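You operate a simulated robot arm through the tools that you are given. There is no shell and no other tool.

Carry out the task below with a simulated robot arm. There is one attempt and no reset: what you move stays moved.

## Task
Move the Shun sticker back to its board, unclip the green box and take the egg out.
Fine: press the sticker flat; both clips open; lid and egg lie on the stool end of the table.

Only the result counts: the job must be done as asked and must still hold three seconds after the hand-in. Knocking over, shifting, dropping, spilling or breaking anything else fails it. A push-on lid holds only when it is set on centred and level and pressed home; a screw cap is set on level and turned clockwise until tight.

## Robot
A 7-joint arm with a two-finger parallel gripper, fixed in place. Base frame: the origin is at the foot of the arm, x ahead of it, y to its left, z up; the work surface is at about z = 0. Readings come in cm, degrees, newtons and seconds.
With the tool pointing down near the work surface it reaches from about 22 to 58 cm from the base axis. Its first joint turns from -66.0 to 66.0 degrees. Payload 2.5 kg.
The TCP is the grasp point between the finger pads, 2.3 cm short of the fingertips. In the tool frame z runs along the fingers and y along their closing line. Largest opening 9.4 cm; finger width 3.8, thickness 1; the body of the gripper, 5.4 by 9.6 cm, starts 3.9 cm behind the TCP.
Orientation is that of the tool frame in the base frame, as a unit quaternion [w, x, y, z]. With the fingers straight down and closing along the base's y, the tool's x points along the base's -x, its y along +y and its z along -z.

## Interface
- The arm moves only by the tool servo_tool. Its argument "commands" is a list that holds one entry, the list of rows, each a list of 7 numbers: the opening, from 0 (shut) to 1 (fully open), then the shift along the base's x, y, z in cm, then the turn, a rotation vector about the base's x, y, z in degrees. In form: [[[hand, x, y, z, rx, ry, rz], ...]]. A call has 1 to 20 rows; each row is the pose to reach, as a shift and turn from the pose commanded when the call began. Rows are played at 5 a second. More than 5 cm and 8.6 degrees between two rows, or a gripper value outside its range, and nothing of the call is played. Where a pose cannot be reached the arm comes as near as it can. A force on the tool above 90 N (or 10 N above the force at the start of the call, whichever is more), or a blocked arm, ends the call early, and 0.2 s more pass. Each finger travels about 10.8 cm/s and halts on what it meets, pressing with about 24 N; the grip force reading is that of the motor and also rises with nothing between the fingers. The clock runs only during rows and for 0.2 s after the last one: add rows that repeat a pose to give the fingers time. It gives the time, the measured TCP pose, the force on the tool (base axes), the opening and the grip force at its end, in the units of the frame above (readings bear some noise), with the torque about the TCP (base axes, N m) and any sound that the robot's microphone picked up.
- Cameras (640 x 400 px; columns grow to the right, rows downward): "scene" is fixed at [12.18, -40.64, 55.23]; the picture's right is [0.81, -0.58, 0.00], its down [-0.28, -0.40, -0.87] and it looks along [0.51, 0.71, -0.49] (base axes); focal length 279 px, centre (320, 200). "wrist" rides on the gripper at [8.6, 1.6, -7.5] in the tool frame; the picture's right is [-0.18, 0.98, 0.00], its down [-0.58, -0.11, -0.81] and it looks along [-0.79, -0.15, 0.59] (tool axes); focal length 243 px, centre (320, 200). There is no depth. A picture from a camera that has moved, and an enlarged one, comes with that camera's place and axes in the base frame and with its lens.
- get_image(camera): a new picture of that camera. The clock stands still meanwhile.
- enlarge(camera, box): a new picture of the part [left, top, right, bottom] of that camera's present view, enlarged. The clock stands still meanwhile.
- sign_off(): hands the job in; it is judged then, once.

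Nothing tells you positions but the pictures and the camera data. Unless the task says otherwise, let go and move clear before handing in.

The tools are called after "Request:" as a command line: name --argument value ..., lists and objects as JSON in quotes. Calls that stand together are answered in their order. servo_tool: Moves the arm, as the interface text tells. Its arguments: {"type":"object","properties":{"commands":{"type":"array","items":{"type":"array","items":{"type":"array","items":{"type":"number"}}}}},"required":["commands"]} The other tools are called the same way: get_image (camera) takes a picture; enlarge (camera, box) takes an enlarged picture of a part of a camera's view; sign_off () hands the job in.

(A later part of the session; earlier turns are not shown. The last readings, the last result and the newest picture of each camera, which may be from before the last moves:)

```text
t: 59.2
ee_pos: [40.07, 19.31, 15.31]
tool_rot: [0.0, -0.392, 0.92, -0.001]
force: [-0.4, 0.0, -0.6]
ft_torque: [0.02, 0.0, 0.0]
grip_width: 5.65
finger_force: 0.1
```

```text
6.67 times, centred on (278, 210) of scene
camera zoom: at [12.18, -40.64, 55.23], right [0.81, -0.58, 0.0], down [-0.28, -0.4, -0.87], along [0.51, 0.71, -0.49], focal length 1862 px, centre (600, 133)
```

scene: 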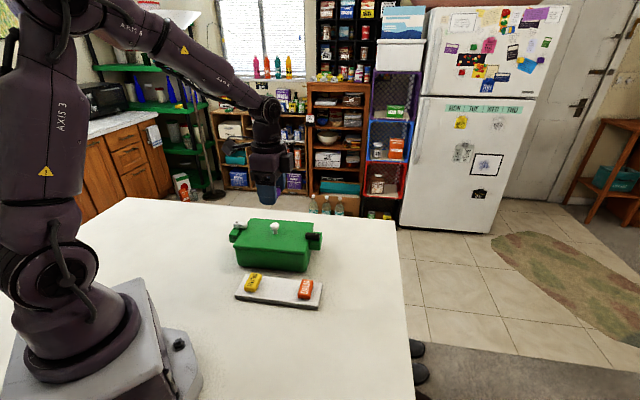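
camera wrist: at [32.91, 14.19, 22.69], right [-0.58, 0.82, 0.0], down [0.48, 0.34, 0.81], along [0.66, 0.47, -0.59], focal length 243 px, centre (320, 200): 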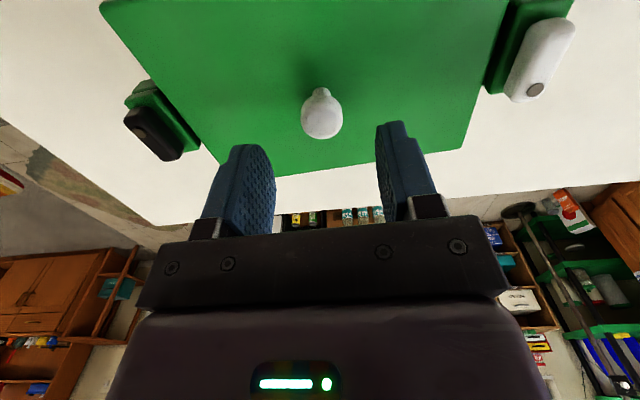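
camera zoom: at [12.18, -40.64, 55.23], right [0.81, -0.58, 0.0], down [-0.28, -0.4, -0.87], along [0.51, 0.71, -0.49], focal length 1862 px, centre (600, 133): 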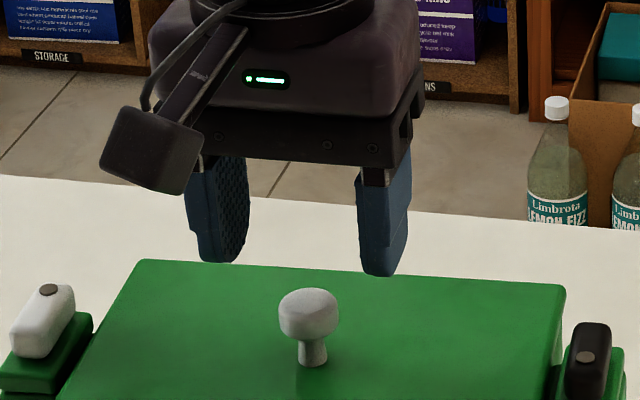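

Aligned over the knob. Descending around it, then closing gently.

Request:
servo_tool --commands '[[[0.6, 0, 0, -1.5, 0, 0, 0], [0.6, 0, 0, -3, 0, 0, 0], [0.6, 0, 0, -4, 0, 0, 0], [0.6, 0, 0, -4.6, 0, 0, 0], [0.6, 0, 0, -4.6, 0, 0, 0]]]'

Request:
get_image --camera "wrist"

Request:
enlarge --camera "scene" --box '[240, 200, 320, 250]'

```text
t: 60.4
ee_pos: [40.03, 19.39, 10.62]
tool_rot: [0.0, -0.391, 0.921, 0.001]
force: [0.3, 0.5, 0.6]
ft_torque: [0.0, -0.03, 0.01]
grip_width: 5.62
finger_force: 0.1
```

```text
taken
camera wrist: at [32.97, 14.21, 18.11], right [-0.58, 0.82, 0.0], down [0.48, 0.34, 0.81], along [0.66, 0.47, -0.59], focal length 243 px, centre (320, 200)
```

wrist: 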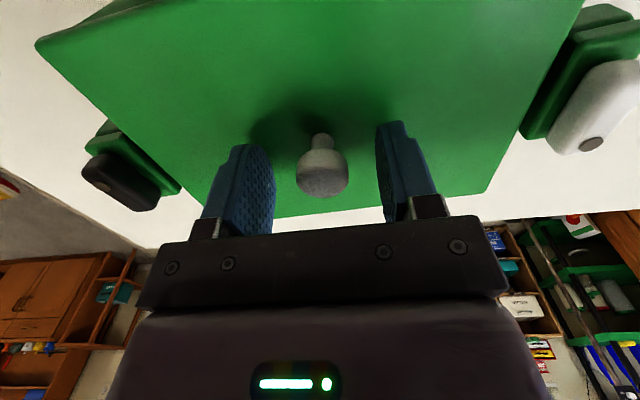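

```text
8.00 times, centred on (280, 225) of scene
camera zoom: at [12.18, -40.64, 55.23], right [0.81, -0.58, 0.0], down [-0.28, -0.4, -0.87], along [0.51, 0.71, -0.49], focal length 2235 px, centre (640, 0)
```

zoom: 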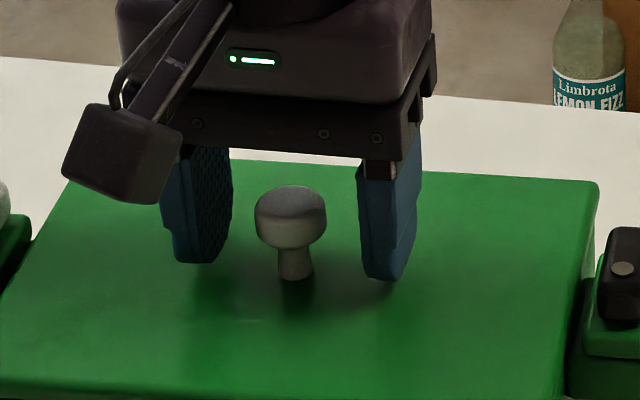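

Fingers are either side of the knob. Closing slowly.

Request:
servo_tool --commands '[[[0.5, 0, 0, 0, 0, 0, 0], [0.42, 0, 0, 0, 0, 0, 0], [0.36, 0, 0, 0, 0, 0, 0], [0.3, 0, 0, 0, 0, 0, 0], [0.25, 0, 0, 0, 0, 0, 0], [0.18, 0, 0, 0, 0, 0, 0], [0.12, 0, 0, 0, 0, 0, 0], [0.12, 0, 0, 0, 0, 0, 0]]]'

Request:
enlarge --camera "scene" --box '[240, 200, 320, 250]'

```text
t: 62.2
ee_pos: [40.16, 19.46, 10.65]
tool_rot: [-0.001, -0.39, 0.921, 0.0]
force: [0.3, 0.8, 0.8]
ft_torque: [0.01, -0.02, -0.02]
grip_width: 2.35
finger_force: 24.0
heard: snap
```

```text
8.00 times, centred on (280, 225) of scene
camera zoom: at [12.18, -40.64, 55.23], right [0.81, -0.58, 0.0], down [-0.28, -0.4, -0.87], along [0.51, 0.71, -0.49], focal length 2235 px, centre (640, 0)
```

zoom: 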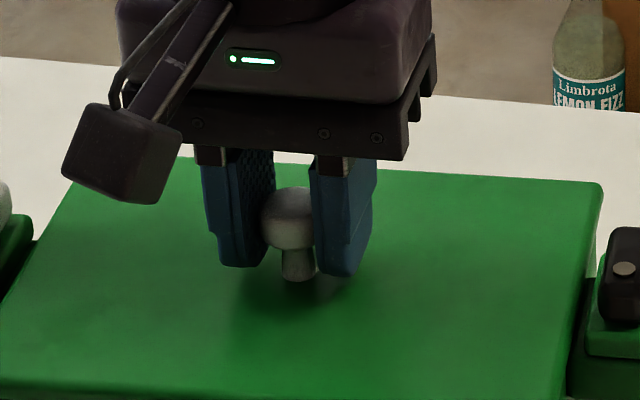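

I heard a snap. Before lifting I'll check the clips and knob.

Request:
enlarge --camera "scene" --box '[210, 200, 340, 320]'

Request:
get_image --camera "wrist"

Request:
enlarge --camera "wrist" --box '[500, 0, 640, 180]'

Request:
enlarge --camera "wrist" --box '[60, 100, 200, 220]'

Request:
enlarge --camera "scene" --box '[260, 212, 292, 242]'

Request:
get_image --camera "scene"

```text
3.33 times, centred on (275, 260) of scene
camera zoom: at [12.18, -40.64, 55.23], right [0.81, -0.58, 0.0], down [-0.28, -0.4, -0.87], along [0.51, 0.71, -0.49], focal length 931 px, centre (470, 0)
```

zoom: 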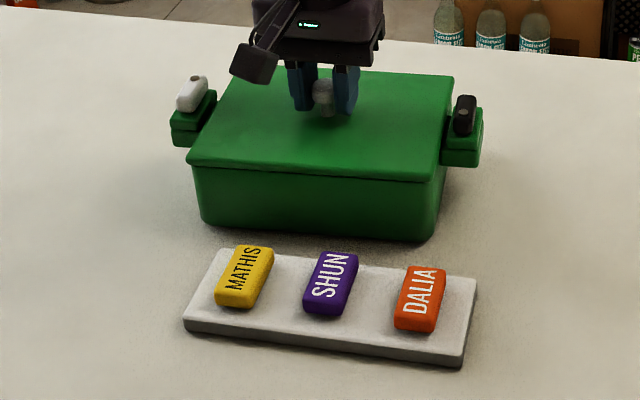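

```text
taken
camera wrist: at [32.97, 14.21, 18.12], right [-0.58, 0.82, 0.0], down [0.48, 0.34, 0.81], along [0.66, 0.47, -0.59], focal length 243 px, centre (320, 200)
```

wrist: 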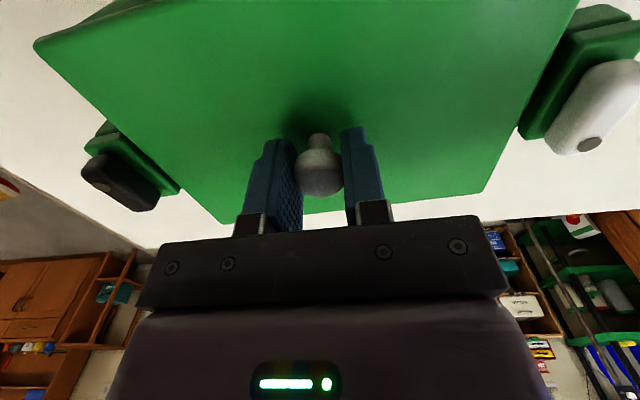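

```text
2.22 times, centred on (570, 90) of wrist
camera zoom: at [32.97, 14.21, 18.12], right [-0.58, 0.82, 0.0], down [0.48, 0.34, 0.81], along [0.66, 0.47, -0.59], focal length 539 px, centre (-236, 444)
```

zoom: 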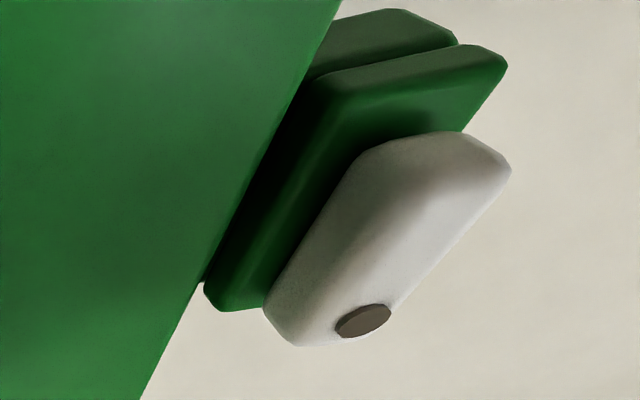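

```text
3.33 times, centred on (130, 160) of wrist
camera zoom: at [32.97, 14.21, 18.12], right [-0.58, 0.82, 0.0], down [0.48, 0.34, 0.81], along [0.66, 0.47, -0.59], focal length 809 px, centre (953, 333)
```

zoom: 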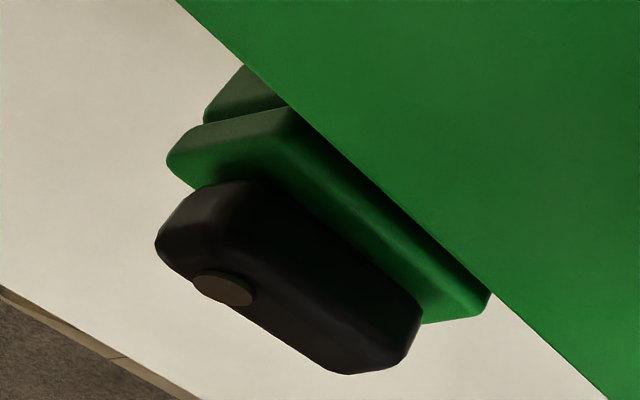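

```text
13.33 times, centred on (276, 227) of scene
camera zoom: at [12.18, -40.64, 55.23], right [0.81, -0.58, 0.0], down [-0.28, -0.4, -0.87], along [0.51, 0.71, -0.49], focal length 3725 px, centre (907, -160)
```

zoom: 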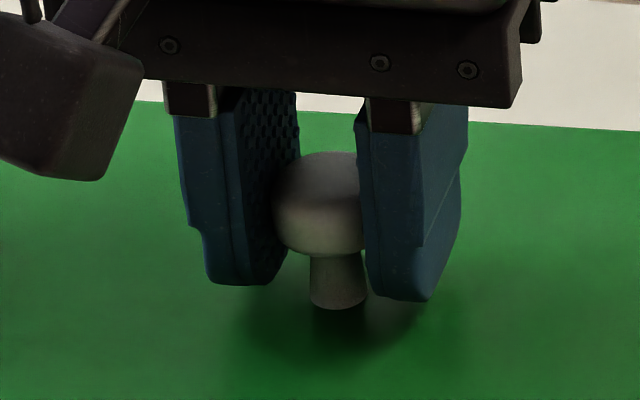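

```text
taken
```

scene: 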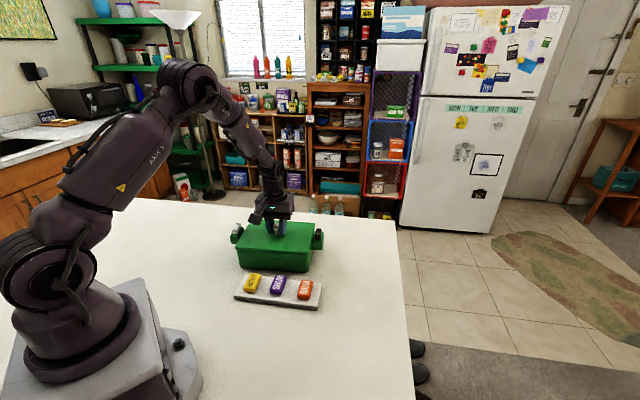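

The clips still look open and the knob looks whole. I'll lift very slightly and see whether the lid follows.

Request:
servo_tool --commands '[[[0.12, 0, 0, 0.15, 0, 0, 0], [0.12, 0, 0, 0.3, 0, 0, 0], [0.12, 0, 0, 0.45, 0, 0, 0], [0.12, 0, 0, 0.6, 0, 0, 0], [0.12, 0, 0, 0.6, 0, 0, 0]]]'

Request:
enlarge --camera "scene" --box '[220, 200, 330, 280]'

Request:
get_image --camera "wrist"

```text
t: 63.4
ee_pos: [40.05, 19.29, 11.33]
tool_rot: [0.0, -0.391, 0.92, 0.001]
force: [-1.9, 1.2, -1.1]
ft_torque: [-0.02, -0.01, 0.0]
grip_width: 2.38
finger_force: 24.0
```

```text
5.00 times, centred on (275, 240) of scene
camera zoom: at [12.18, -40.64, 55.23], right [0.81, -0.58, 0.0], down [-0.28, -0.4, -0.87], along [0.51, 0.71, -0.49], focal length 1397 px, centre (545, 0)
```

zoom: 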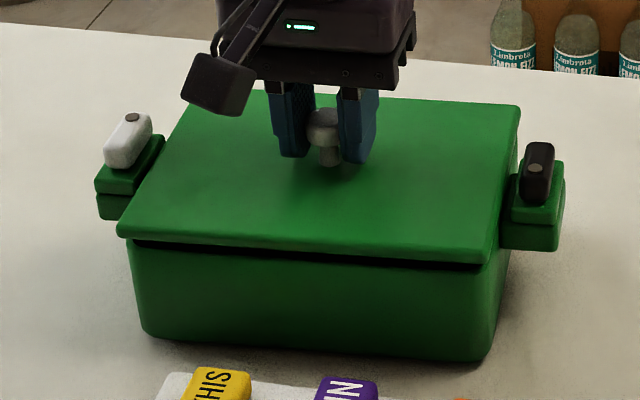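

```text
taken
camera wrist: at [32.93, 14.23, 18.76], right [-0.58, 0.82, 0.0], down [0.48, 0.34, 0.81], along [0.66, 0.47, -0.59], focal length 243 px, centre (320, 200)
```

wrist: 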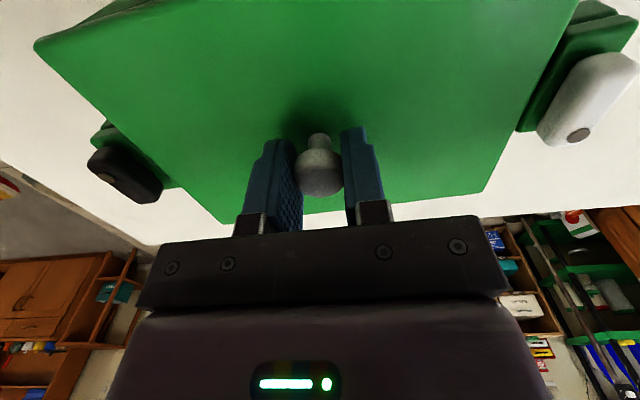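

The lid lifts with the knob and a gap shows. I'll lift straight up slowly and re-check.

Request:
servo_tool --commands '[[[0.12, 0, 0, 0.3, 0, 0, 0], [0.12, 0, 0, 0.6, 0, 0, 0], [0.12, 0, 0, 0.9, 0, 0, 0], [0.12, 0, 0, 1.3, 0, 0, 0], [0.12, 0, 0, 1.8, 0, 0, 0], [0.12, 0, 0, 2.3, 0, 0, 0], [0.12, 0, 0, 3, 0, 0, 0], [0.12, 0, 0, 3.5, 0, 0, 0], [0.12, 0, 0, 3.5, 0, 0, 0]]]'

Request:
enlarge --camera "scene" --box '[220, 190, 330, 280]'

Request:
get_image --camera "wrist"

```text
t: 65.4
ee_pos: [40.1, 19.37, 14.81]
tool_rot: [0.0, -0.391, 0.921, 0.0]
force: [0.1, 0.3, -0.6]
ft_torque: [-0.01, -0.01, -0.01]
grip_width: 2.38
finger_force: 23.2
```

```text
4.44 times, centred on (275, 235) of scene
camera zoom: at [12.18, -40.64, 55.23], right [0.81, -0.58, 0.0], down [-0.28, -0.4, -0.87], along [0.51, 0.71, -0.49], focal length 1242 px, centre (520, 44)
```

zoom: 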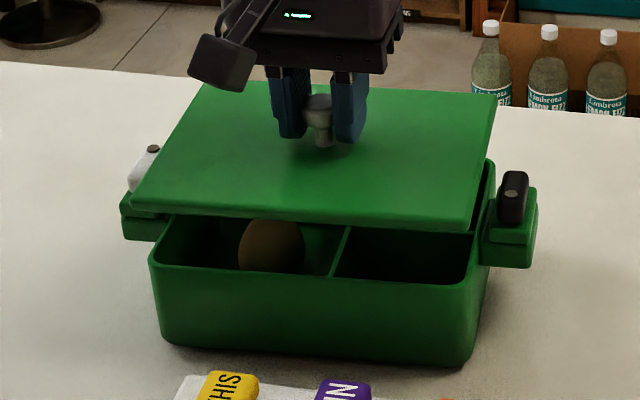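

```text
taken
camera wrist: at [32.91, 14.2, 22.26], right [-0.58, 0.82, 0.0], down [0.48, 0.34, 0.81], along [0.66, 0.47, -0.59], focal length 243 px, centre (320, 200)
```

wrist: 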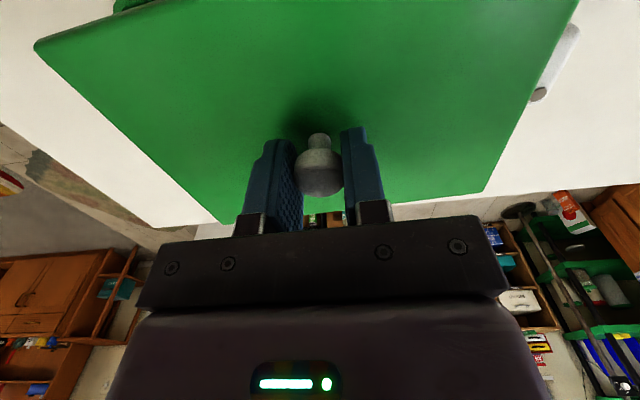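

The lid is off cleanly and I can see a brown egg in the left compartment. I'll raise the lid and carry it, turning 90°, to the stool end of the table around (35.3, −20.4).

Request:
servo_tool --commands '[[[0.12, 0, 0, 1.5, 0, 0, 0], [0.12, 0, 0, 3, 0, 0, 0], [0.12, 0, 0, 5, 0, 0, 0], [0.12, 0, -0.5, 7, 0, 0, -1], [0.12, -0.2, -2, 8, 0, 0, -5], [0.12, -0.5, -4, 8, 0, 0, -10], [0.12, -0.8, -6.5, 8, 0, 0, -16], [0.12, -1.1, -9, 8, 0, 0, -22], [0.12, -1.4, -12, 8, 0, 0, -28], [0.12, -1.8, -15, 8, 0, 0, -34], [0.12, -2.2, -18, 8, 0, 0, -40], [0.12, -2.5, -21, 8, 0, 0, -46], [0.12, -2.9, -24, 8, 0, 0, -53], [0.12, -3.2, -27, 8, 0, 0, -60], [0.12, -3.6, -30, 8, 0, 0, -67], [0.12, -4, -33, 8, 0, 0, -74], [0.12, -4.3, -36, 8, 0, 0, -81], [0.12, -4.6, -38.5, 8, 0, 0, -87], [0.12, -4.75, -39.75, 8, 0, 0, -90], [0.12, -4.75, -39.75, 8, 0, 0, -90]]]'

Request:
get_image --camera "wrist"

Request:
get_image --camera "scene"

```text
t: 69.6
ee_pos: [35.31, -20.36, 22.84]
tool_rot: [0.0, 0.376, 0.926, 0.0]
force: [1.0, -0.2, -0.6]
ft_torque: [0.0, -0.02, 0.01]
grip_width: 2.33
finger_force: 24.6
```

```text
taken
camera wrist: at [30.21, -13.18, 30.32], right [0.82, 0.58, 0.0], down [0.34, -0.48, 0.81], along [0.47, -0.66, -0.59], focal length 243 px, centre (320, 200)
```

wrist: 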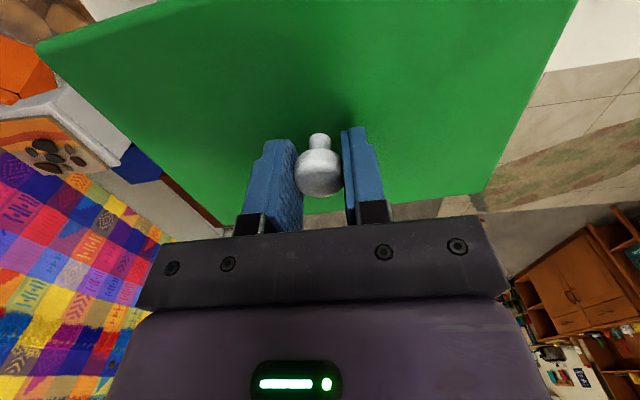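

```text
taken
```

scene: 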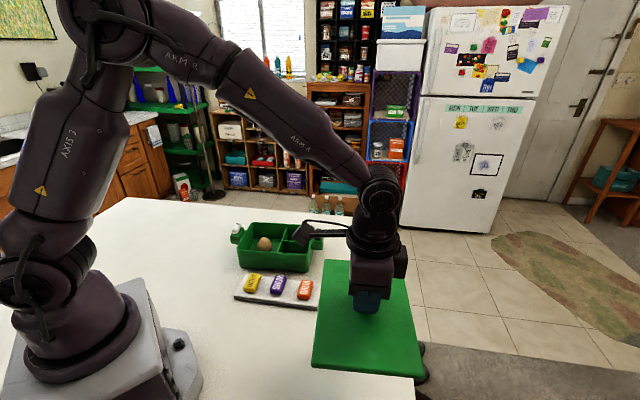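

The lid hangs level over the stool end, about 3 cm inside the table's edge. I'll lower it in stages.

Request:
servo_tool --commands '[[[0.12, 0, 0, -2, 0, 0, 0], [0.12, 0, 0, -4, 0, 0, 0], [0.12, 0, 0, -6, 0, 0, 0], [0.12, 0, 0, -8, 0, 0, 0], [0.12, 0, 0, -10, 0, 0, 0], [0.12, 0, 0, -12, 0, 0, 0], [0.12, 0, 0, -14, 0, 0, 0], [0.12, 0, 0, -15.5, 0, 0, 0], [0.12, 0, 0, -16.5, 0, 0, 0], [0.12, 0, 0, -16.5, 0, 0, 0]]]'

Request:
get_image --camera "scene"

Request:
enlarge --camera "scene" --box '[260, 280, 452, 400]'

Request:
get_image --camera "wrist"

```text
t: 71.8
ee_pos: [35.22, -20.38, 6.28]
tool_rot: [0.0, 0.374, 0.927, 0.0]
force: [0.2, -0.2, -1.1]
ft_torque: [0.01, -0.02, 0.02]
grip_width: 2.35
finger_force: 24.4
```

```text
taken
```

scene: 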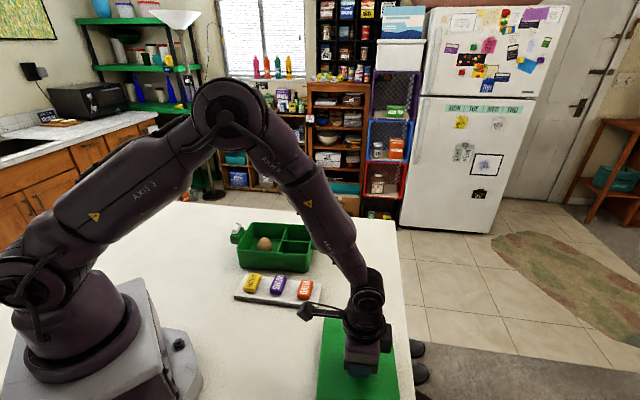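

```text
3.33 times, centred on (356, 340) of scene
camera zoom: at [12.18, -40.64, 55.23], right [0.81, -0.58, 0.0], down [-0.28, -0.4, -0.87], along [0.51, 0.71, -0.49], focal length 931 px, centre (200, -267)
```

zoom: 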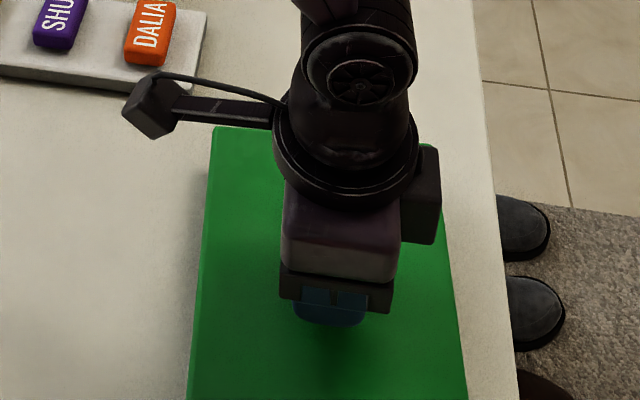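

```text
taken
camera wrist: at [30.2, -13.26, 13.75], right [0.82, 0.58, 0.0], down [0.34, -0.48, 0.81], along [0.47, -0.66, -0.59], focal length 243 px, centre (320, 200)
```

wrist: 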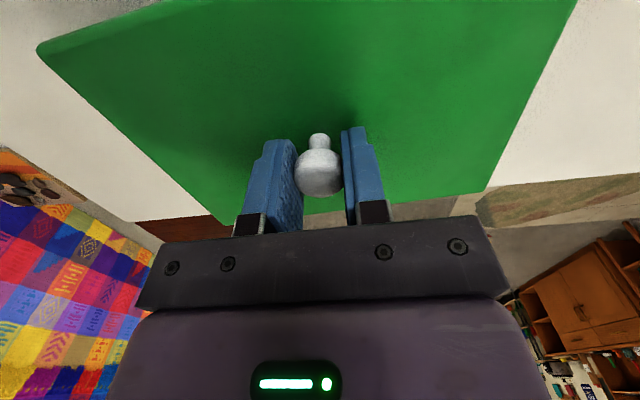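

The lid is well inside the edge. Lowering the last bit in small steps until it touches.

Request:
servo_tool --commands '[[[0.12, 0, 0, -0.6, 0, 0, 0], [0.12, 0, 0, -1.2, 0, 0, 0], [0.12, 0, 0, -1.7, 0, 0, 0], [0.12, 0, 0, -2.1, 0, 0, 0], [0.12, 0, 0, -2.1, 0, 0, 0]]]'

```text
t: 73.0
ee_pos: [35.37, -20.48, 4.32]
tool_rot: [0.0, 0.375, 0.927, 0.0]
force: [-10.4, 4.7, 28.1]
ft_torque: [0.09, 0.13, -0.08]
grip_width: 2.36
finger_force: 23.5
```

It's down on the table (contact around z=4.5). I'll ease off the pressure and open the fingers slowly.

Request:
servo_tool --commands '[[[0.12, 0, 0, 0.1, 0, 0, 0], [0.12, 0, 0, 0.2, 0, 0, 0], [0.12, 0, 0, 0.2, 0, 0, 0]]]'

Request:
get_image --camera "scene"

```text
t: 73.8
ee_pos: [35.32, -20.34, 4.28]
tool_rot: [-0.001, 0.375, 0.927, 0.001]
force: [0.2, 0.4, -0.2]
ft_torque: [0.0, -0.01, -0.04]
grip_width: 2.33
finger_force: 23.5
```

```text
taken
```

scene: 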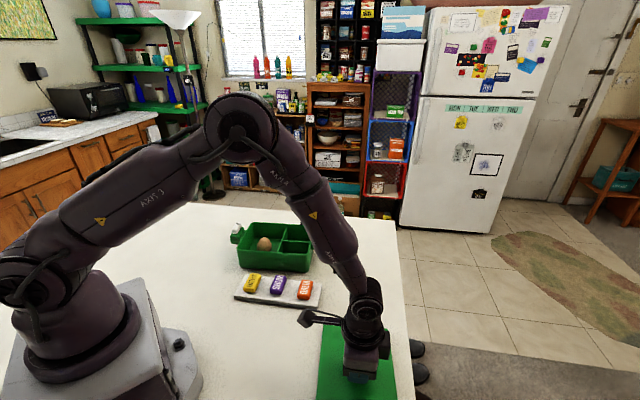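

Request:
servo_tool --commands '[[[0.12, 0, 0, -0.1, 0, 0, 0], [0.2, 0, 0, -0.1, 0, 0, 0], [0.25, 0, 0, -0.1, 0, 0, 0], [0.3, 0, 0, -0.1, 0, 0, 0], [0.38, 0, 0, -0.1, 0, 0, 0], [0.48, 0, 0, -0.1, 0, 0, 0], [0.6, 0, 0, -0.1, 0, 0, 0], [0.6, 0, 0, 0, 0, 0, 0]]]'

Request:
get_image --camera "wrist"

Request:
enlarge --camera "scene" --box '[280, 300, 440, 400]'

```text
t: 75.6
ee_pos: [35.35, -20.38, 4.47]
tool_rot: [0.0, 0.375, 0.927, 0.0]
force: [0.4, 0.1, 0.3]
ft_torque: [0.0, 0.01, 0.04]
grip_width: 5.63
finger_force: 0.0
```

```text
taken
camera wrist: at [30.24, -13.18, 11.86], right [0.82, 0.58, 0.0], down [0.34, -0.48, 0.81], along [0.47, -0.66, -0.59], focal length 243 px, centre (320, 200)
```

wrist: 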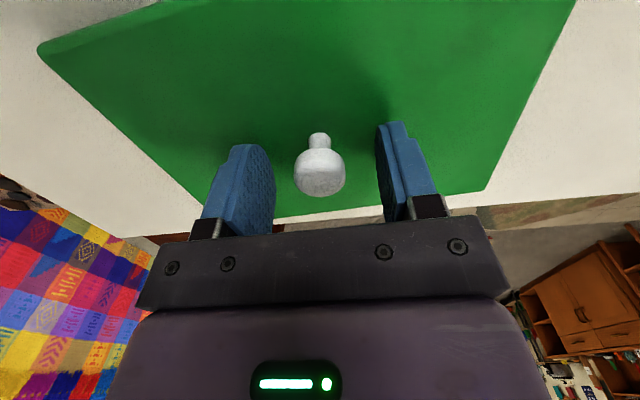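

```text
4.00 times, centred on (360, 350) of scene
camera zoom: at [12.18, -40.64, 55.23], right [0.81, -0.58, 0.0], down [-0.28, -0.4, -0.87], along [0.51, 0.71, -0.49], focal length 1118 px, centre (160, -400)
```

zoom: 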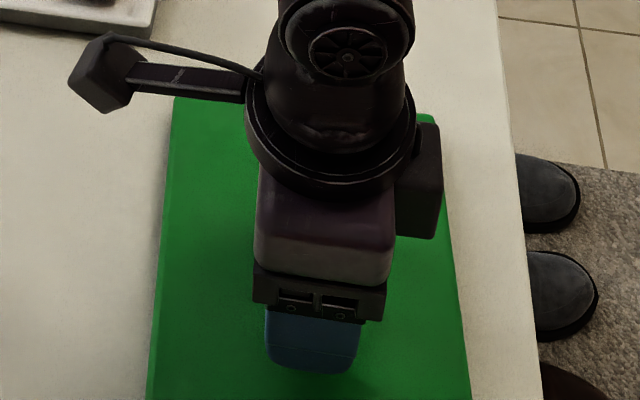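

The lid rests on the table and is released. Rising straight up and going back to look at the egg.

Request:
servo_tool --commands '[[[0.6, 0, 0, 1.5, 0, 0, 0], [0.6, 0, 0, 4, 0, 0, 0], [0.6, 0, 0, 8, 0, 0, 0], [0.6, 0, 0, 12, 0, 0, 0], [0.7, 0, 0, 16, 0, 0, 0], [0.8, 0, 2, 20, 0, 0, 6], [1, 0, 5, 22, 0, 0, 13], [1, 0, 8.5, 23, 0, 0, 21], [1, 0, 12, 23, 0, 0, 29], [1, 0, 16, 23, 0, 0, 37], [1, 0, 20, 23, 0, 0, 45], [1, 0, 24, 23, 0, 0, 53], [1, 0, 27, 23, 0, 0, 61], [1, 0, 30, 23, 0, 0, 69], [1, 0, 33, 23, 0, 0, 77], [1, 0, 36, 23, 0, 0, 84], [1, 0, 38, 23, 0, 0, 90], [1, 0, 38, 23, 0, 0, 90]]]'

Request:
get_image --camera "wrist"

Request:
get_image --camera "scene"

Request:
enlarge --camera "scene" --box '[220, 210, 330, 280]'

Request:
enlarge --camera "wrist" --box '[200, 0, 440, 150]'

```text
t: 79.4
ee_pos: [35.37, 17.7, 27.45]
tool_rot: [0.0, -0.391, 0.92, 0.0]
force: [-0.6, -0.1, 0.7]
ft_torque: [-0.02, -0.01, -0.01]
grip_width: 9.39
finger_force: 0.0
```

```text
taken
camera wrist: at [28.19, 12.53, 34.91], right [-0.58, 0.81, 0.0], down [0.48, 0.34, 0.81], along [0.66, 0.47, -0.59], focal length 243 px, centre (320, 200)
```

wrist: 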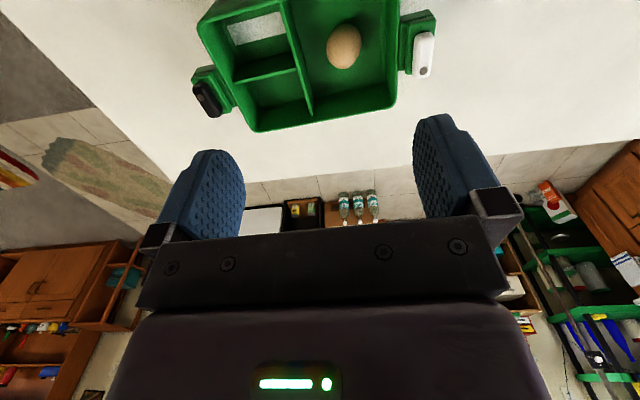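

```text
taken
```

scene: 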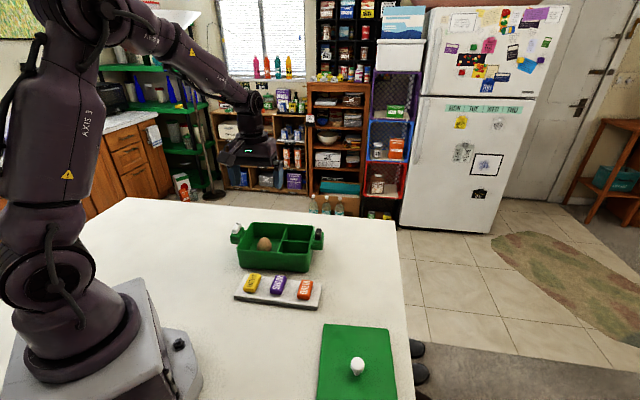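

```text
5.71 times, centred on (275, 245) of scene
camera zoom: at [12.18, -40.63, 55.23], right [0.81, -0.58, 0.0], down [-0.28, -0.4, -0.87], along [0.51, 0.71, -0.49], focal length 1596 px, centre (577, -57)
```

zoom: 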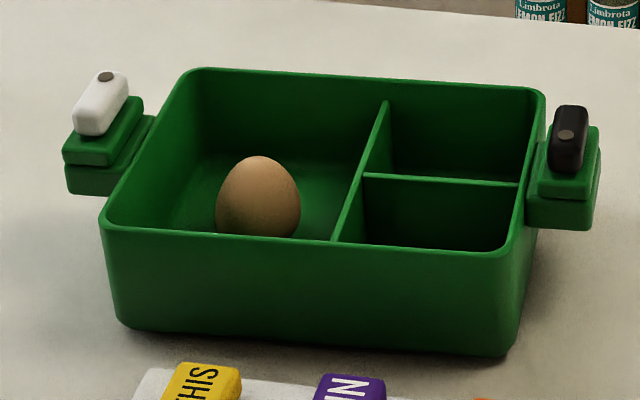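

```text
2.67 times, centred on (320, 75) of wrist
camera zoom: at [28.19, 12.53, 34.91], right [-0.58, 0.81, 0.0], down [0.48, 0.34, 0.81], along [0.66, 0.47, -0.59], focal length 647 px, centre (320, 533)
```

zoom: 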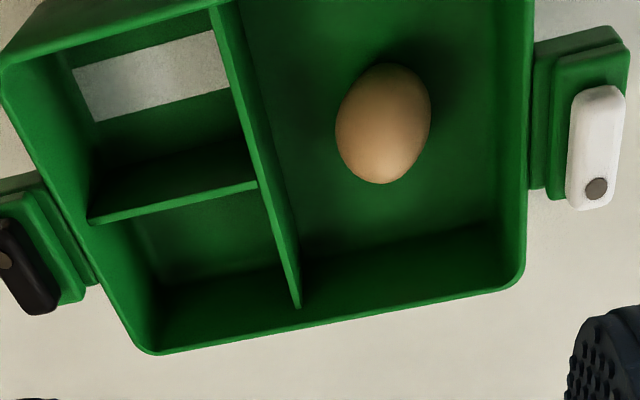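

The box has a divider with the egg lying in the left compartment, centred around (36.8, 22.1), z≈3. I'll zoom to find how it's oriented before gripping.

Request:
enlarge --camera "wrist" --box '[312, 10, 376, 80]'

Request:
enlarge --camera "scene" --box '[245, 225, 285, 255]'

Request:
enlarge --camera "wrist" --box '[190, 0, 300, 80]'

```text
5.71 times, centred on (344, 45) of wrist
camera zoom: at [28.19, 12.53, 34.91], right [-0.58, 0.81, 0.0], down [0.48, 0.34, 0.81], along [0.66, 0.47, -0.59], focal length 1386 px, centre (183, 1086)
```

zoom: 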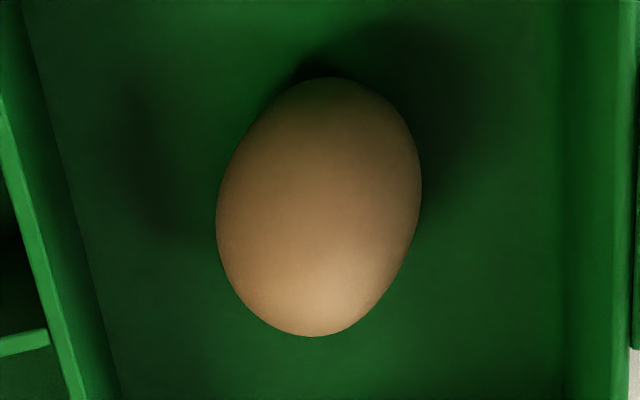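

```text
13.33 times, centred on (265, 240) of scene
camera zoom: at [12.18, -40.63, 55.23], right [0.81, -0.58, 0.0], down [-0.28, -0.4, -0.87], along [0.51, 0.71, -0.49], focal length 3725 px, centre (1053, -333)
```

zoom: 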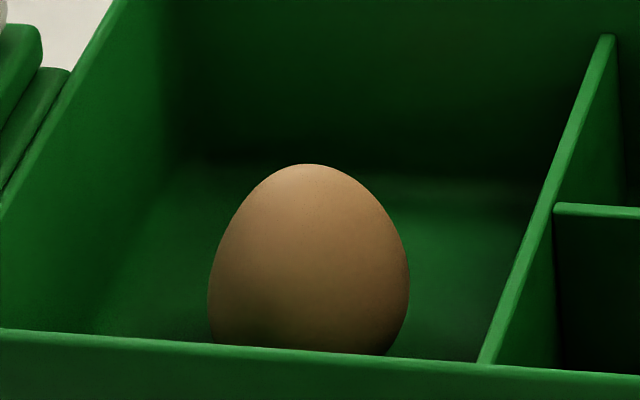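

```text
5.00 times, centred on (245, 40) of wrist
camera zoom: at [28.19, 12.53, 34.91], right [-0.58, 0.81, 0.0], down [0.48, 0.34, 0.81], along [0.66, 0.47, -0.59], focal length 1213 px, centre (695, 1000)
```

zoom: 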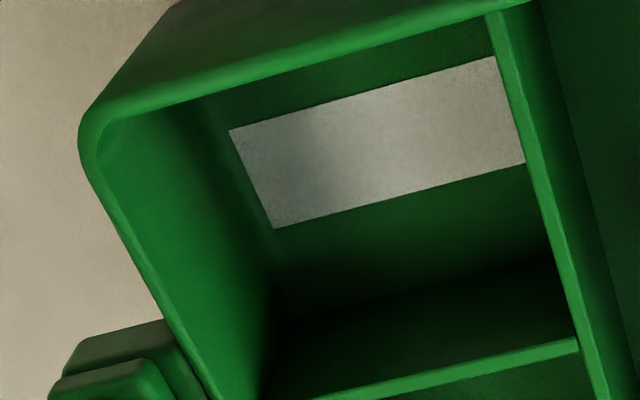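

The egg looks nearly upright with its narrow end up, about 4.3–4.5 cm across. I'll turn the tool so the fingers close along the roomier direction and look from that side.

Request:
servo_tool --commands '[[[1, 0.1, 0.4, 0, 0, 0, -8], [1, 0.2, 0.8, -0.5, 0, 0, -16], [1, 0.4, 1.2, -1, 0, 0, -24], [1, 0.5, 1.6, -1.5, 0, 0, -32], [1, 0.6, 2, -2, 0, 0, -40], [1, 0.7, 2.4, -2.5, 0, 0, -48], [1, 0.8, 2.8, -3, 0, 0, -56], [1, 1, 3.2, -3.5, 0, 0, -64], [1, 1.1, 3.6, -4, 0, 0, -72], [1, 1.3, 4, -5, 0, 0, -80], [1, 1.4, 4.3, -6.5, 0, 0, -87], [1, 1.45, 4.4, -8, 0, 0, -91], [1, 1.45, 4.4, -8, 0, 0, -91]]]'

Request:
get_image --camera "wrist"

Request:
enlarge --camera "wrist" --box '[270, 0, 370, 80]'

```text
t: 82.2
ee_pos: [36.9, 21.88, 19.32]
tool_rot: [-0.001, 0.383, 0.924, 0.0]
force: [-0.1, 0.1, -0.4]
ft_torque: [0.01, -0.01, 0.02]
grip_width: 9.4
finger_force: 0.1
```

```text
taken
camera wrist: at [31.95, 29.19, 26.76], right [0.83, 0.56, 0.0], down [0.33, -0.49, 0.81], along [0.45, -0.67, -0.59], focal length 243 px, centre (320, 200)
```

wrist: 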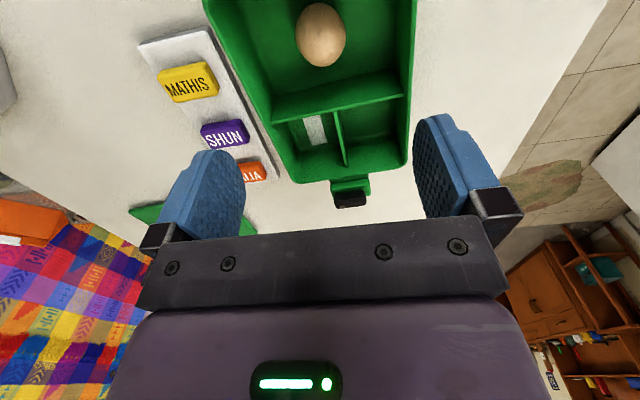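

```text
5.00 times, centred on (320, 40) of wrist
camera zoom: at [31.95, 29.19, 26.76], right [0.83, 0.56, 0.0], down [0.33, -0.49, 0.81], along [0.45, -0.67, -0.59], focal length 1213 px, centre (320, 1000)
```

zoom: 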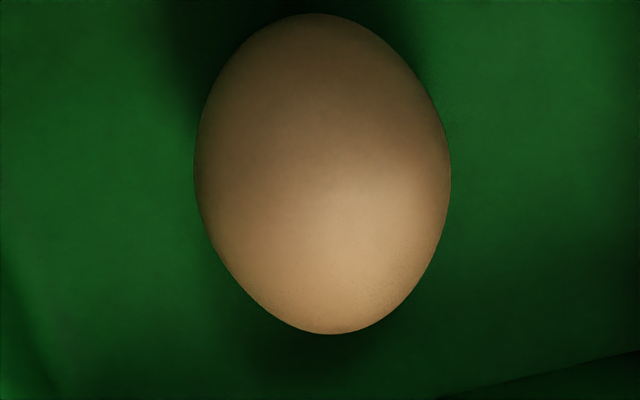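

The egg stands upright; centre (36.8, 22.2), about 4.4 cm across. In this orientation the wrist camera would pass right over the white clip, so I'll turn back to close along the other direction, where the camera hangs in front of the box.

Request:
servo_tool --commands '[[[1, 0, 0, 0, 0, 0, 8], [1, 0, 0, 0, 0, 0, 16], [1, 0, 0, 0, 0, 0, 24], [1, 0, 0, 0, 0, 0, 32], [0.9, 0, 0, 0, 0, 0, 40], [0.9, 0, 0, 0, 0, 0, 48], [0.8, 0, 0, 0, 0, 0, 56], [0.8, 0, 0, 0, 0, 0, 64], [0.7, 0, 0.1, -1, 0, 0, 72], [0.7, 0, 0.1, -2, 0, 0, 80], [0.7, 0.05, 0.15, -4, 0, 0, 87], [0.7, 0.05, 0.17, -6, 0, 0, 92], [0.7, 0.05, 0.17, -6, 0, 0, 92]]]'

Request:
get_image --camera "wrist"

Request:
enlarge --camera "scene" --box '[210, 190, 330, 280]'

```text
t: 85.0
ee_pos: [36.86, 22.32, 13.34]
tool_rot: [0.0, -0.399, 0.917, 0.0]
force: [0.6, 0.1, -0.8]
ft_torque: [0.02, -0.01, -0.01]
grip_width: 6.59
finger_force: 0.0
```

```text
taken
camera wrist: at [29.78, 16.97, 20.81], right [-0.59, 0.8, 0.0], down [0.48, 0.35, 0.81], along [0.65, 0.48, -0.59], focal length 243 px, centre (320, 200)
```

wrist: 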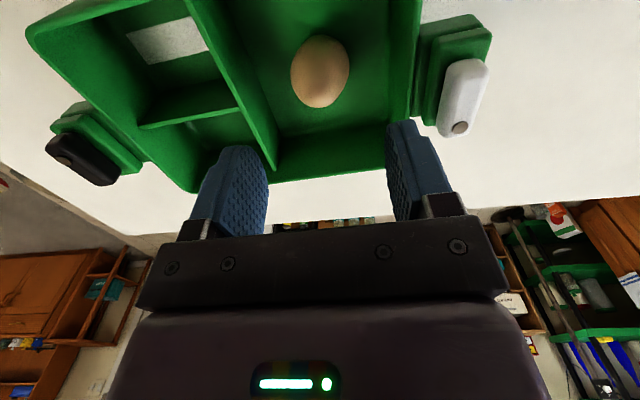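

```text
4.44 times, centred on (270, 235) of scene
camera zoom: at [12.18, -40.64, 55.23], right [0.81, -0.58, 0.0], down [-0.28, -0.4, -0.87], along [0.51, 0.71, -0.49], focal length 1242 px, centre (542, 44)
```

zoom: 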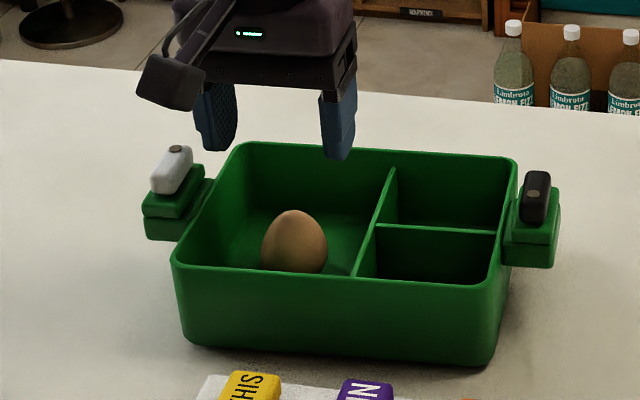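

The egg is exactly under the tool axis. Descending carefully into the compartment.

Request:
servo_tool --commands '[[[0.7, 0, 0, -1.5, 0, 0, 0], [0.7, 0, 0, -3, 0, 0, 0], [0.7, 0, 0, -4.5, 0, 0, 0], [0.7, 0, 0, -5.5, 0, 0, 0], [0.7, 0, 0, -5.5, 0, 0, 0]]]'

Request:
get_image --camera "wrist"

Request:
enlarge --camera "scene" --box '[220, 210, 320, 280]'

```text
t: 86.2
ee_pos: [36.88, 22.13, 7.85]
tool_rot: [0.0, -0.399, 0.917, 0.0]
force: [-0.2, -0.8, 0.0]
ft_torque: [0.04, 0.0, -0.01]
grip_width: 6.57
finger_force: 0.0
```

```text
taken
camera wrist: at [29.8, 16.94, 15.32], right [-0.59, 0.81, 0.0], down [0.48, 0.35, 0.81], along [0.65, 0.48, -0.59], focal length 243 px, centre (320, 200)
```

wrist: 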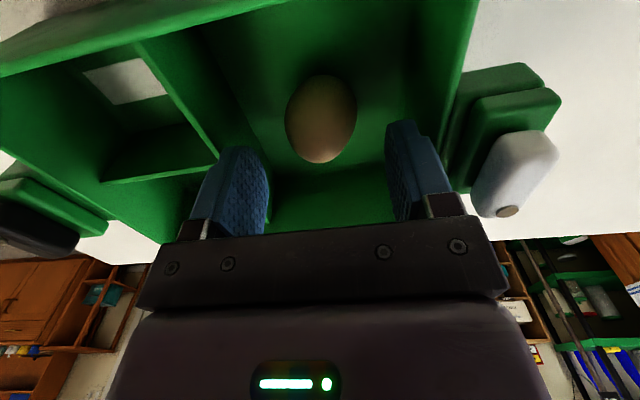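

```text
5.71 times, centred on (270, 245) of scene
camera zoom: at [12.18, -40.64, 55.23], right [0.81, -0.58, 0.0], down [-0.28, -0.4, -0.87], along [0.51, 0.71, -0.49], focal length 1596 px, centre (606, -57)
```

zoom: 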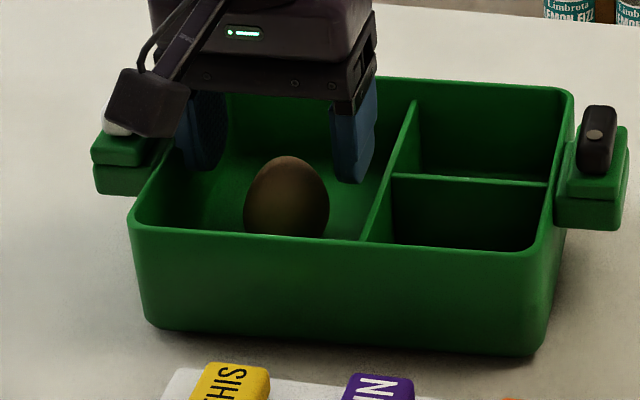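

Both fingers are inside the compartment, clear of the divider and wall. Continuing down to grip height.

Request:
servo_tool --commands '[[[0.7, 0, 0, -1, 0, 0, 0], [0.7, 0, 0, -2, 0, 0, 0], [0.7, 0, 0, -3, 0, 0, 0], [0.7, 0, 0, -3.6, 0, 0, 0], [0.7, 0, 0, -4.0, 0, 0, 0], [0.7, 0, 0, -4.0, 0, 0, 0]]]'

Request:
get_image --camera "wrist"

Request:
enlarge --camera "scene" --box '[220, 210, 320, 280]'

```text
t: 87.6
ee_pos: [36.87, 22.17, 3.98]
tool_rot: [0.0, -0.399, 0.917, 0.0]
force: [0.7, 1.1, -1.1]
ft_torque: [-0.02, 0.01, 0.0]
grip_width: 6.58
finger_force: 0.1
```

```text
taken
camera wrist: at [29.84, 16.93, 11.32], right [-0.59, 0.81, 0.0], down [0.48, 0.35, 0.81], along [0.65, 0.48, -0.59], focal length 243 px, centre (320, 200)
```

wrist: 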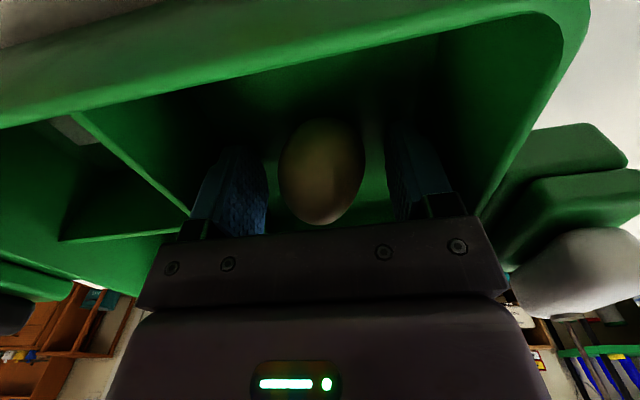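

```text
5.71 times, centred on (270, 245) of scene
camera zoom: at [12.18, -40.64, 55.23], right [0.81, -0.58, 0.0], down [-0.28, -0.4, -0.87], along [0.51, 0.71, -0.49], focal length 1596 px, centre (606, -57)
```

zoom: 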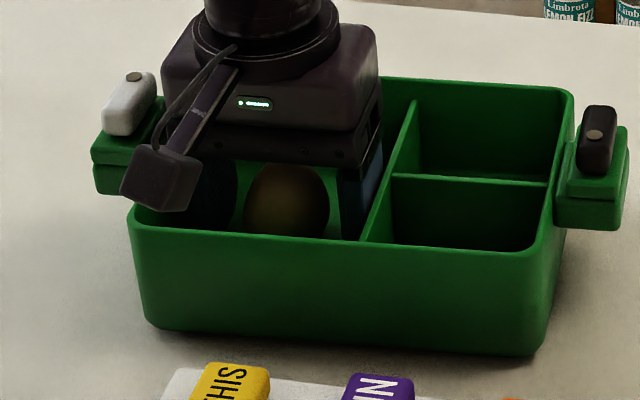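

In place with no contact forces. I'll close in very small steps to hold the egg lightly.

Request:
servo_tool --commands '[[[0.64, 0, 0, 0, 0, 0, 0], [0.58, 0, 0, 0, 0, 0, 0], [0.53, 0, 0, 0, 0, 0, 0], [0.5, 0, 0, 0, 0, 0, 0], [0.485, 0, 0, 0, 0, 0, 0], [0.475, 0, 0, 0, 0, 0, 0], [0.475, 0, 0, 0, 0, 0, 0]]]'

```text
t: 89.2
ee_pos: [36.85, 22.22, 3.88]
tool_rot: [0.0, -0.399, 0.917, 0.0]
force: [0.1, 1.2, 0.0]
ft_torque: [0.01, 0.01, 0.02]
grip_width: 4.44
finger_force: 0.3
```

Request:
servo_tool --commands '[[[0.47, 0, 0, 0, 0, 0, 0], [0.465, 0, 0, 0, 0, 0, 0], [0.46, 0, 0, 0, 0, 0, 0], [0.46, 0, 0, 0, 0, 0, 0]]]'

```text
t: 90.2
ee_pos: [36.86, 22.3, 3.92]
tool_rot: [0.001, -0.398, 0.917, 0.001]
force: [0.1, -0.4, 0.8]
ft_torque: [0.02, 0.02, 0.0]
grip_width: 4.35
finger_force: 0.2
```

Request:
servo_tool --commands '[[[0.455, 0, 0, 0, 0, 0, 0], [0.45, 0, 0, 0, 0, 0, 0], [0.445, 0, 0, 0, 0, 0, 0], [0.445, 0, 0, 0, 0, 0, 0]]]'

Request:
enlarge --camera "wrist" --box '[190, 90, 450, 240]'

```text
t: 91.2
ee_pos: [36.95, 22.17, 3.94]
tool_rot: [-0.001, -0.399, 0.917, 0.0]
force: [0.2, 0.1, 0.3]
ft_torque: [0.04, -0.01, -0.03]
grip_width: 4.26
finger_force: 1.1
```

```text
2.46 times, centred on (320, 165) of wrist
camera zoom: at [29.83, 16.93, 11.33], right [-0.59, 0.81, 0.0], down [0.48, 0.35, 0.81], along [0.65, 0.48, -0.59], focal length 597 px, centre (320, 286)
```

zoom: 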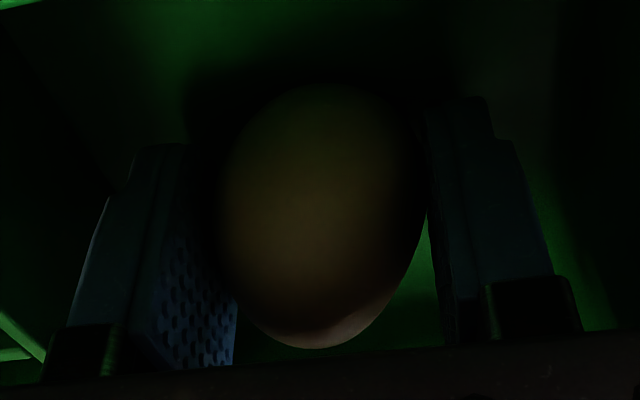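

Contact is starting at about 4.26 cm. A little tighter.

Request:
servo_tool --commands '[[[0.44, 0, 0, 0, 0, 0, 0], [0.435, 0, 0, 0, 0, 0, 0], [0.435, 0, 0, 0, 0, 0, 0]]]'

```text
t: 92.0
ee_pos: [36.85, 22.15, 3.9]
tool_rot: [0.001, -0.399, 0.917, 0.001]
force: [-0.6, -0.8, -0.8]
ft_torque: [0.01, 0.01, 0.02]
grip_width: 4.19
finger_force: 24.1
```

It went straight to 24 N with no sound of cracking. I'll back off slightly to see if a gentler hold is possible.

Request:
servo_tool --commands '[[[0.44, 0, 0, 0, 0, 0, 0], [0.44, 0, 0, 0, 0, 0, 0]]]'

Request:
enlarge --camera "scene" --box '[245, 225, 285, 255]'

```text
t: 92.6
ee_pos: [36.86, 22.1, 3.94]
tool_rot: [0.0, -0.398, 0.917, -0.001]
force: [0.3, 0.1, 0.0]
ft_torque: [0.04, 0.02, -0.01]
grip_width: 4.21
finger_force: 22.9
```

```text
13.33 times, centred on (265, 240) of scene
camera zoom: at [12.18, -40.64, 55.23], right [0.81, -0.58, 0.0], down [-0.28, -0.4, -0.87], along [0.51, 0.71, -0.49], focal length 3725 px, centre (1053, -333)
```

zoom: 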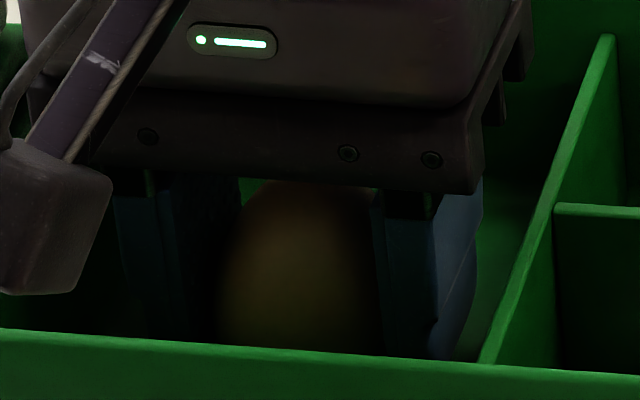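

The egg is held and looks whole. Lifting slowly straight up.

Request:
servo_tool --commands '[[[0.44, 0, 0, 0.2, 0, 0, 0], [0.44, 0, 0, 0.5, 0, 0, 0], [0.44, 0, 0, 1, 0, 0, 0], [0.44, 0, 0, 1.6, 0, 0, 0], [0.44, 0, 0, 2.4, 0, 0, 0], [0.44, 0, 0, 3.2, 0, 0, 0], [0.44, 0, 0, 4.2, 0, 0, 0], [0.44, 0, 0, 5.4, 0, 0, 0], [0.44, 0, 0, 6.8, 0, 0, 0], [0.44, 0, 0, 8.4, 0, 0, 0], [0.44, 0, 0, 10, 0, 0, 0], [0.44, 0, 0, 10, 0, 0, 0]]]'

Request:
get_image --camera "wrist"

Request:
enlarge --camera "scene" --box '[210, 170, 330, 280]'

```text
t: 95.2
ee_pos: [36.72, 22.27, 13.99]
tool_rot: [0.001, -0.399, 0.917, 0.0]
force: [-0.1, 0.3, -0.8]
ft_torque: [0.01, -0.02, -0.02]
grip_width: 4.27
finger_force: 10.8
```

```text
taken
camera wrist: at [29.69, 17.0, 21.35], right [-0.59, 0.81, 0.0], down [0.48, 0.35, 0.81], along [0.65, 0.48, -0.59], focal length 243 px, centre (320, 200)
```

wrist: 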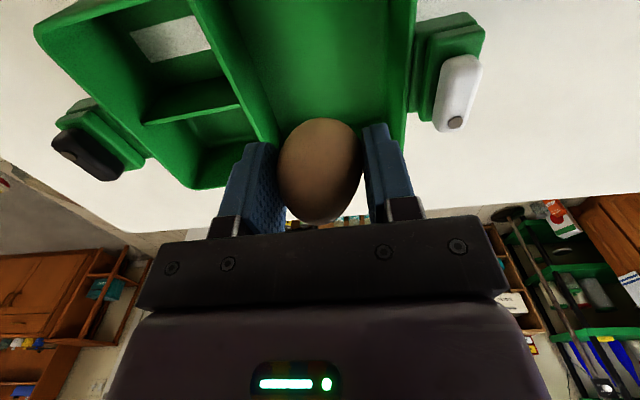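

```text
3.64 times, centred on (270, 225) of scene
camera zoom: at [12.18, -40.64, 55.23], right [0.81, -0.58, 0.0], down [-0.28, -0.4, -0.87], along [0.51, 0.71, -0.49], focal length 1016 px, centre (502, 109)
```

zoom: 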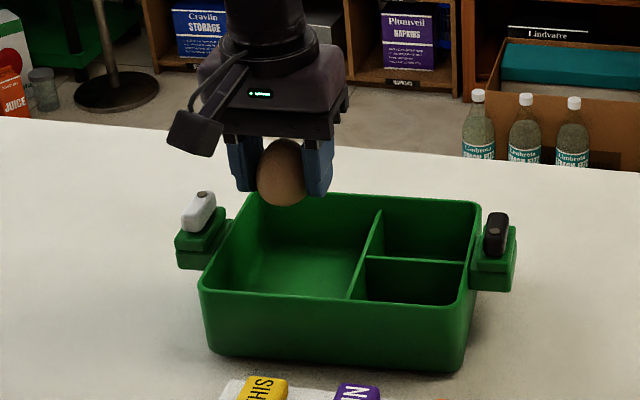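

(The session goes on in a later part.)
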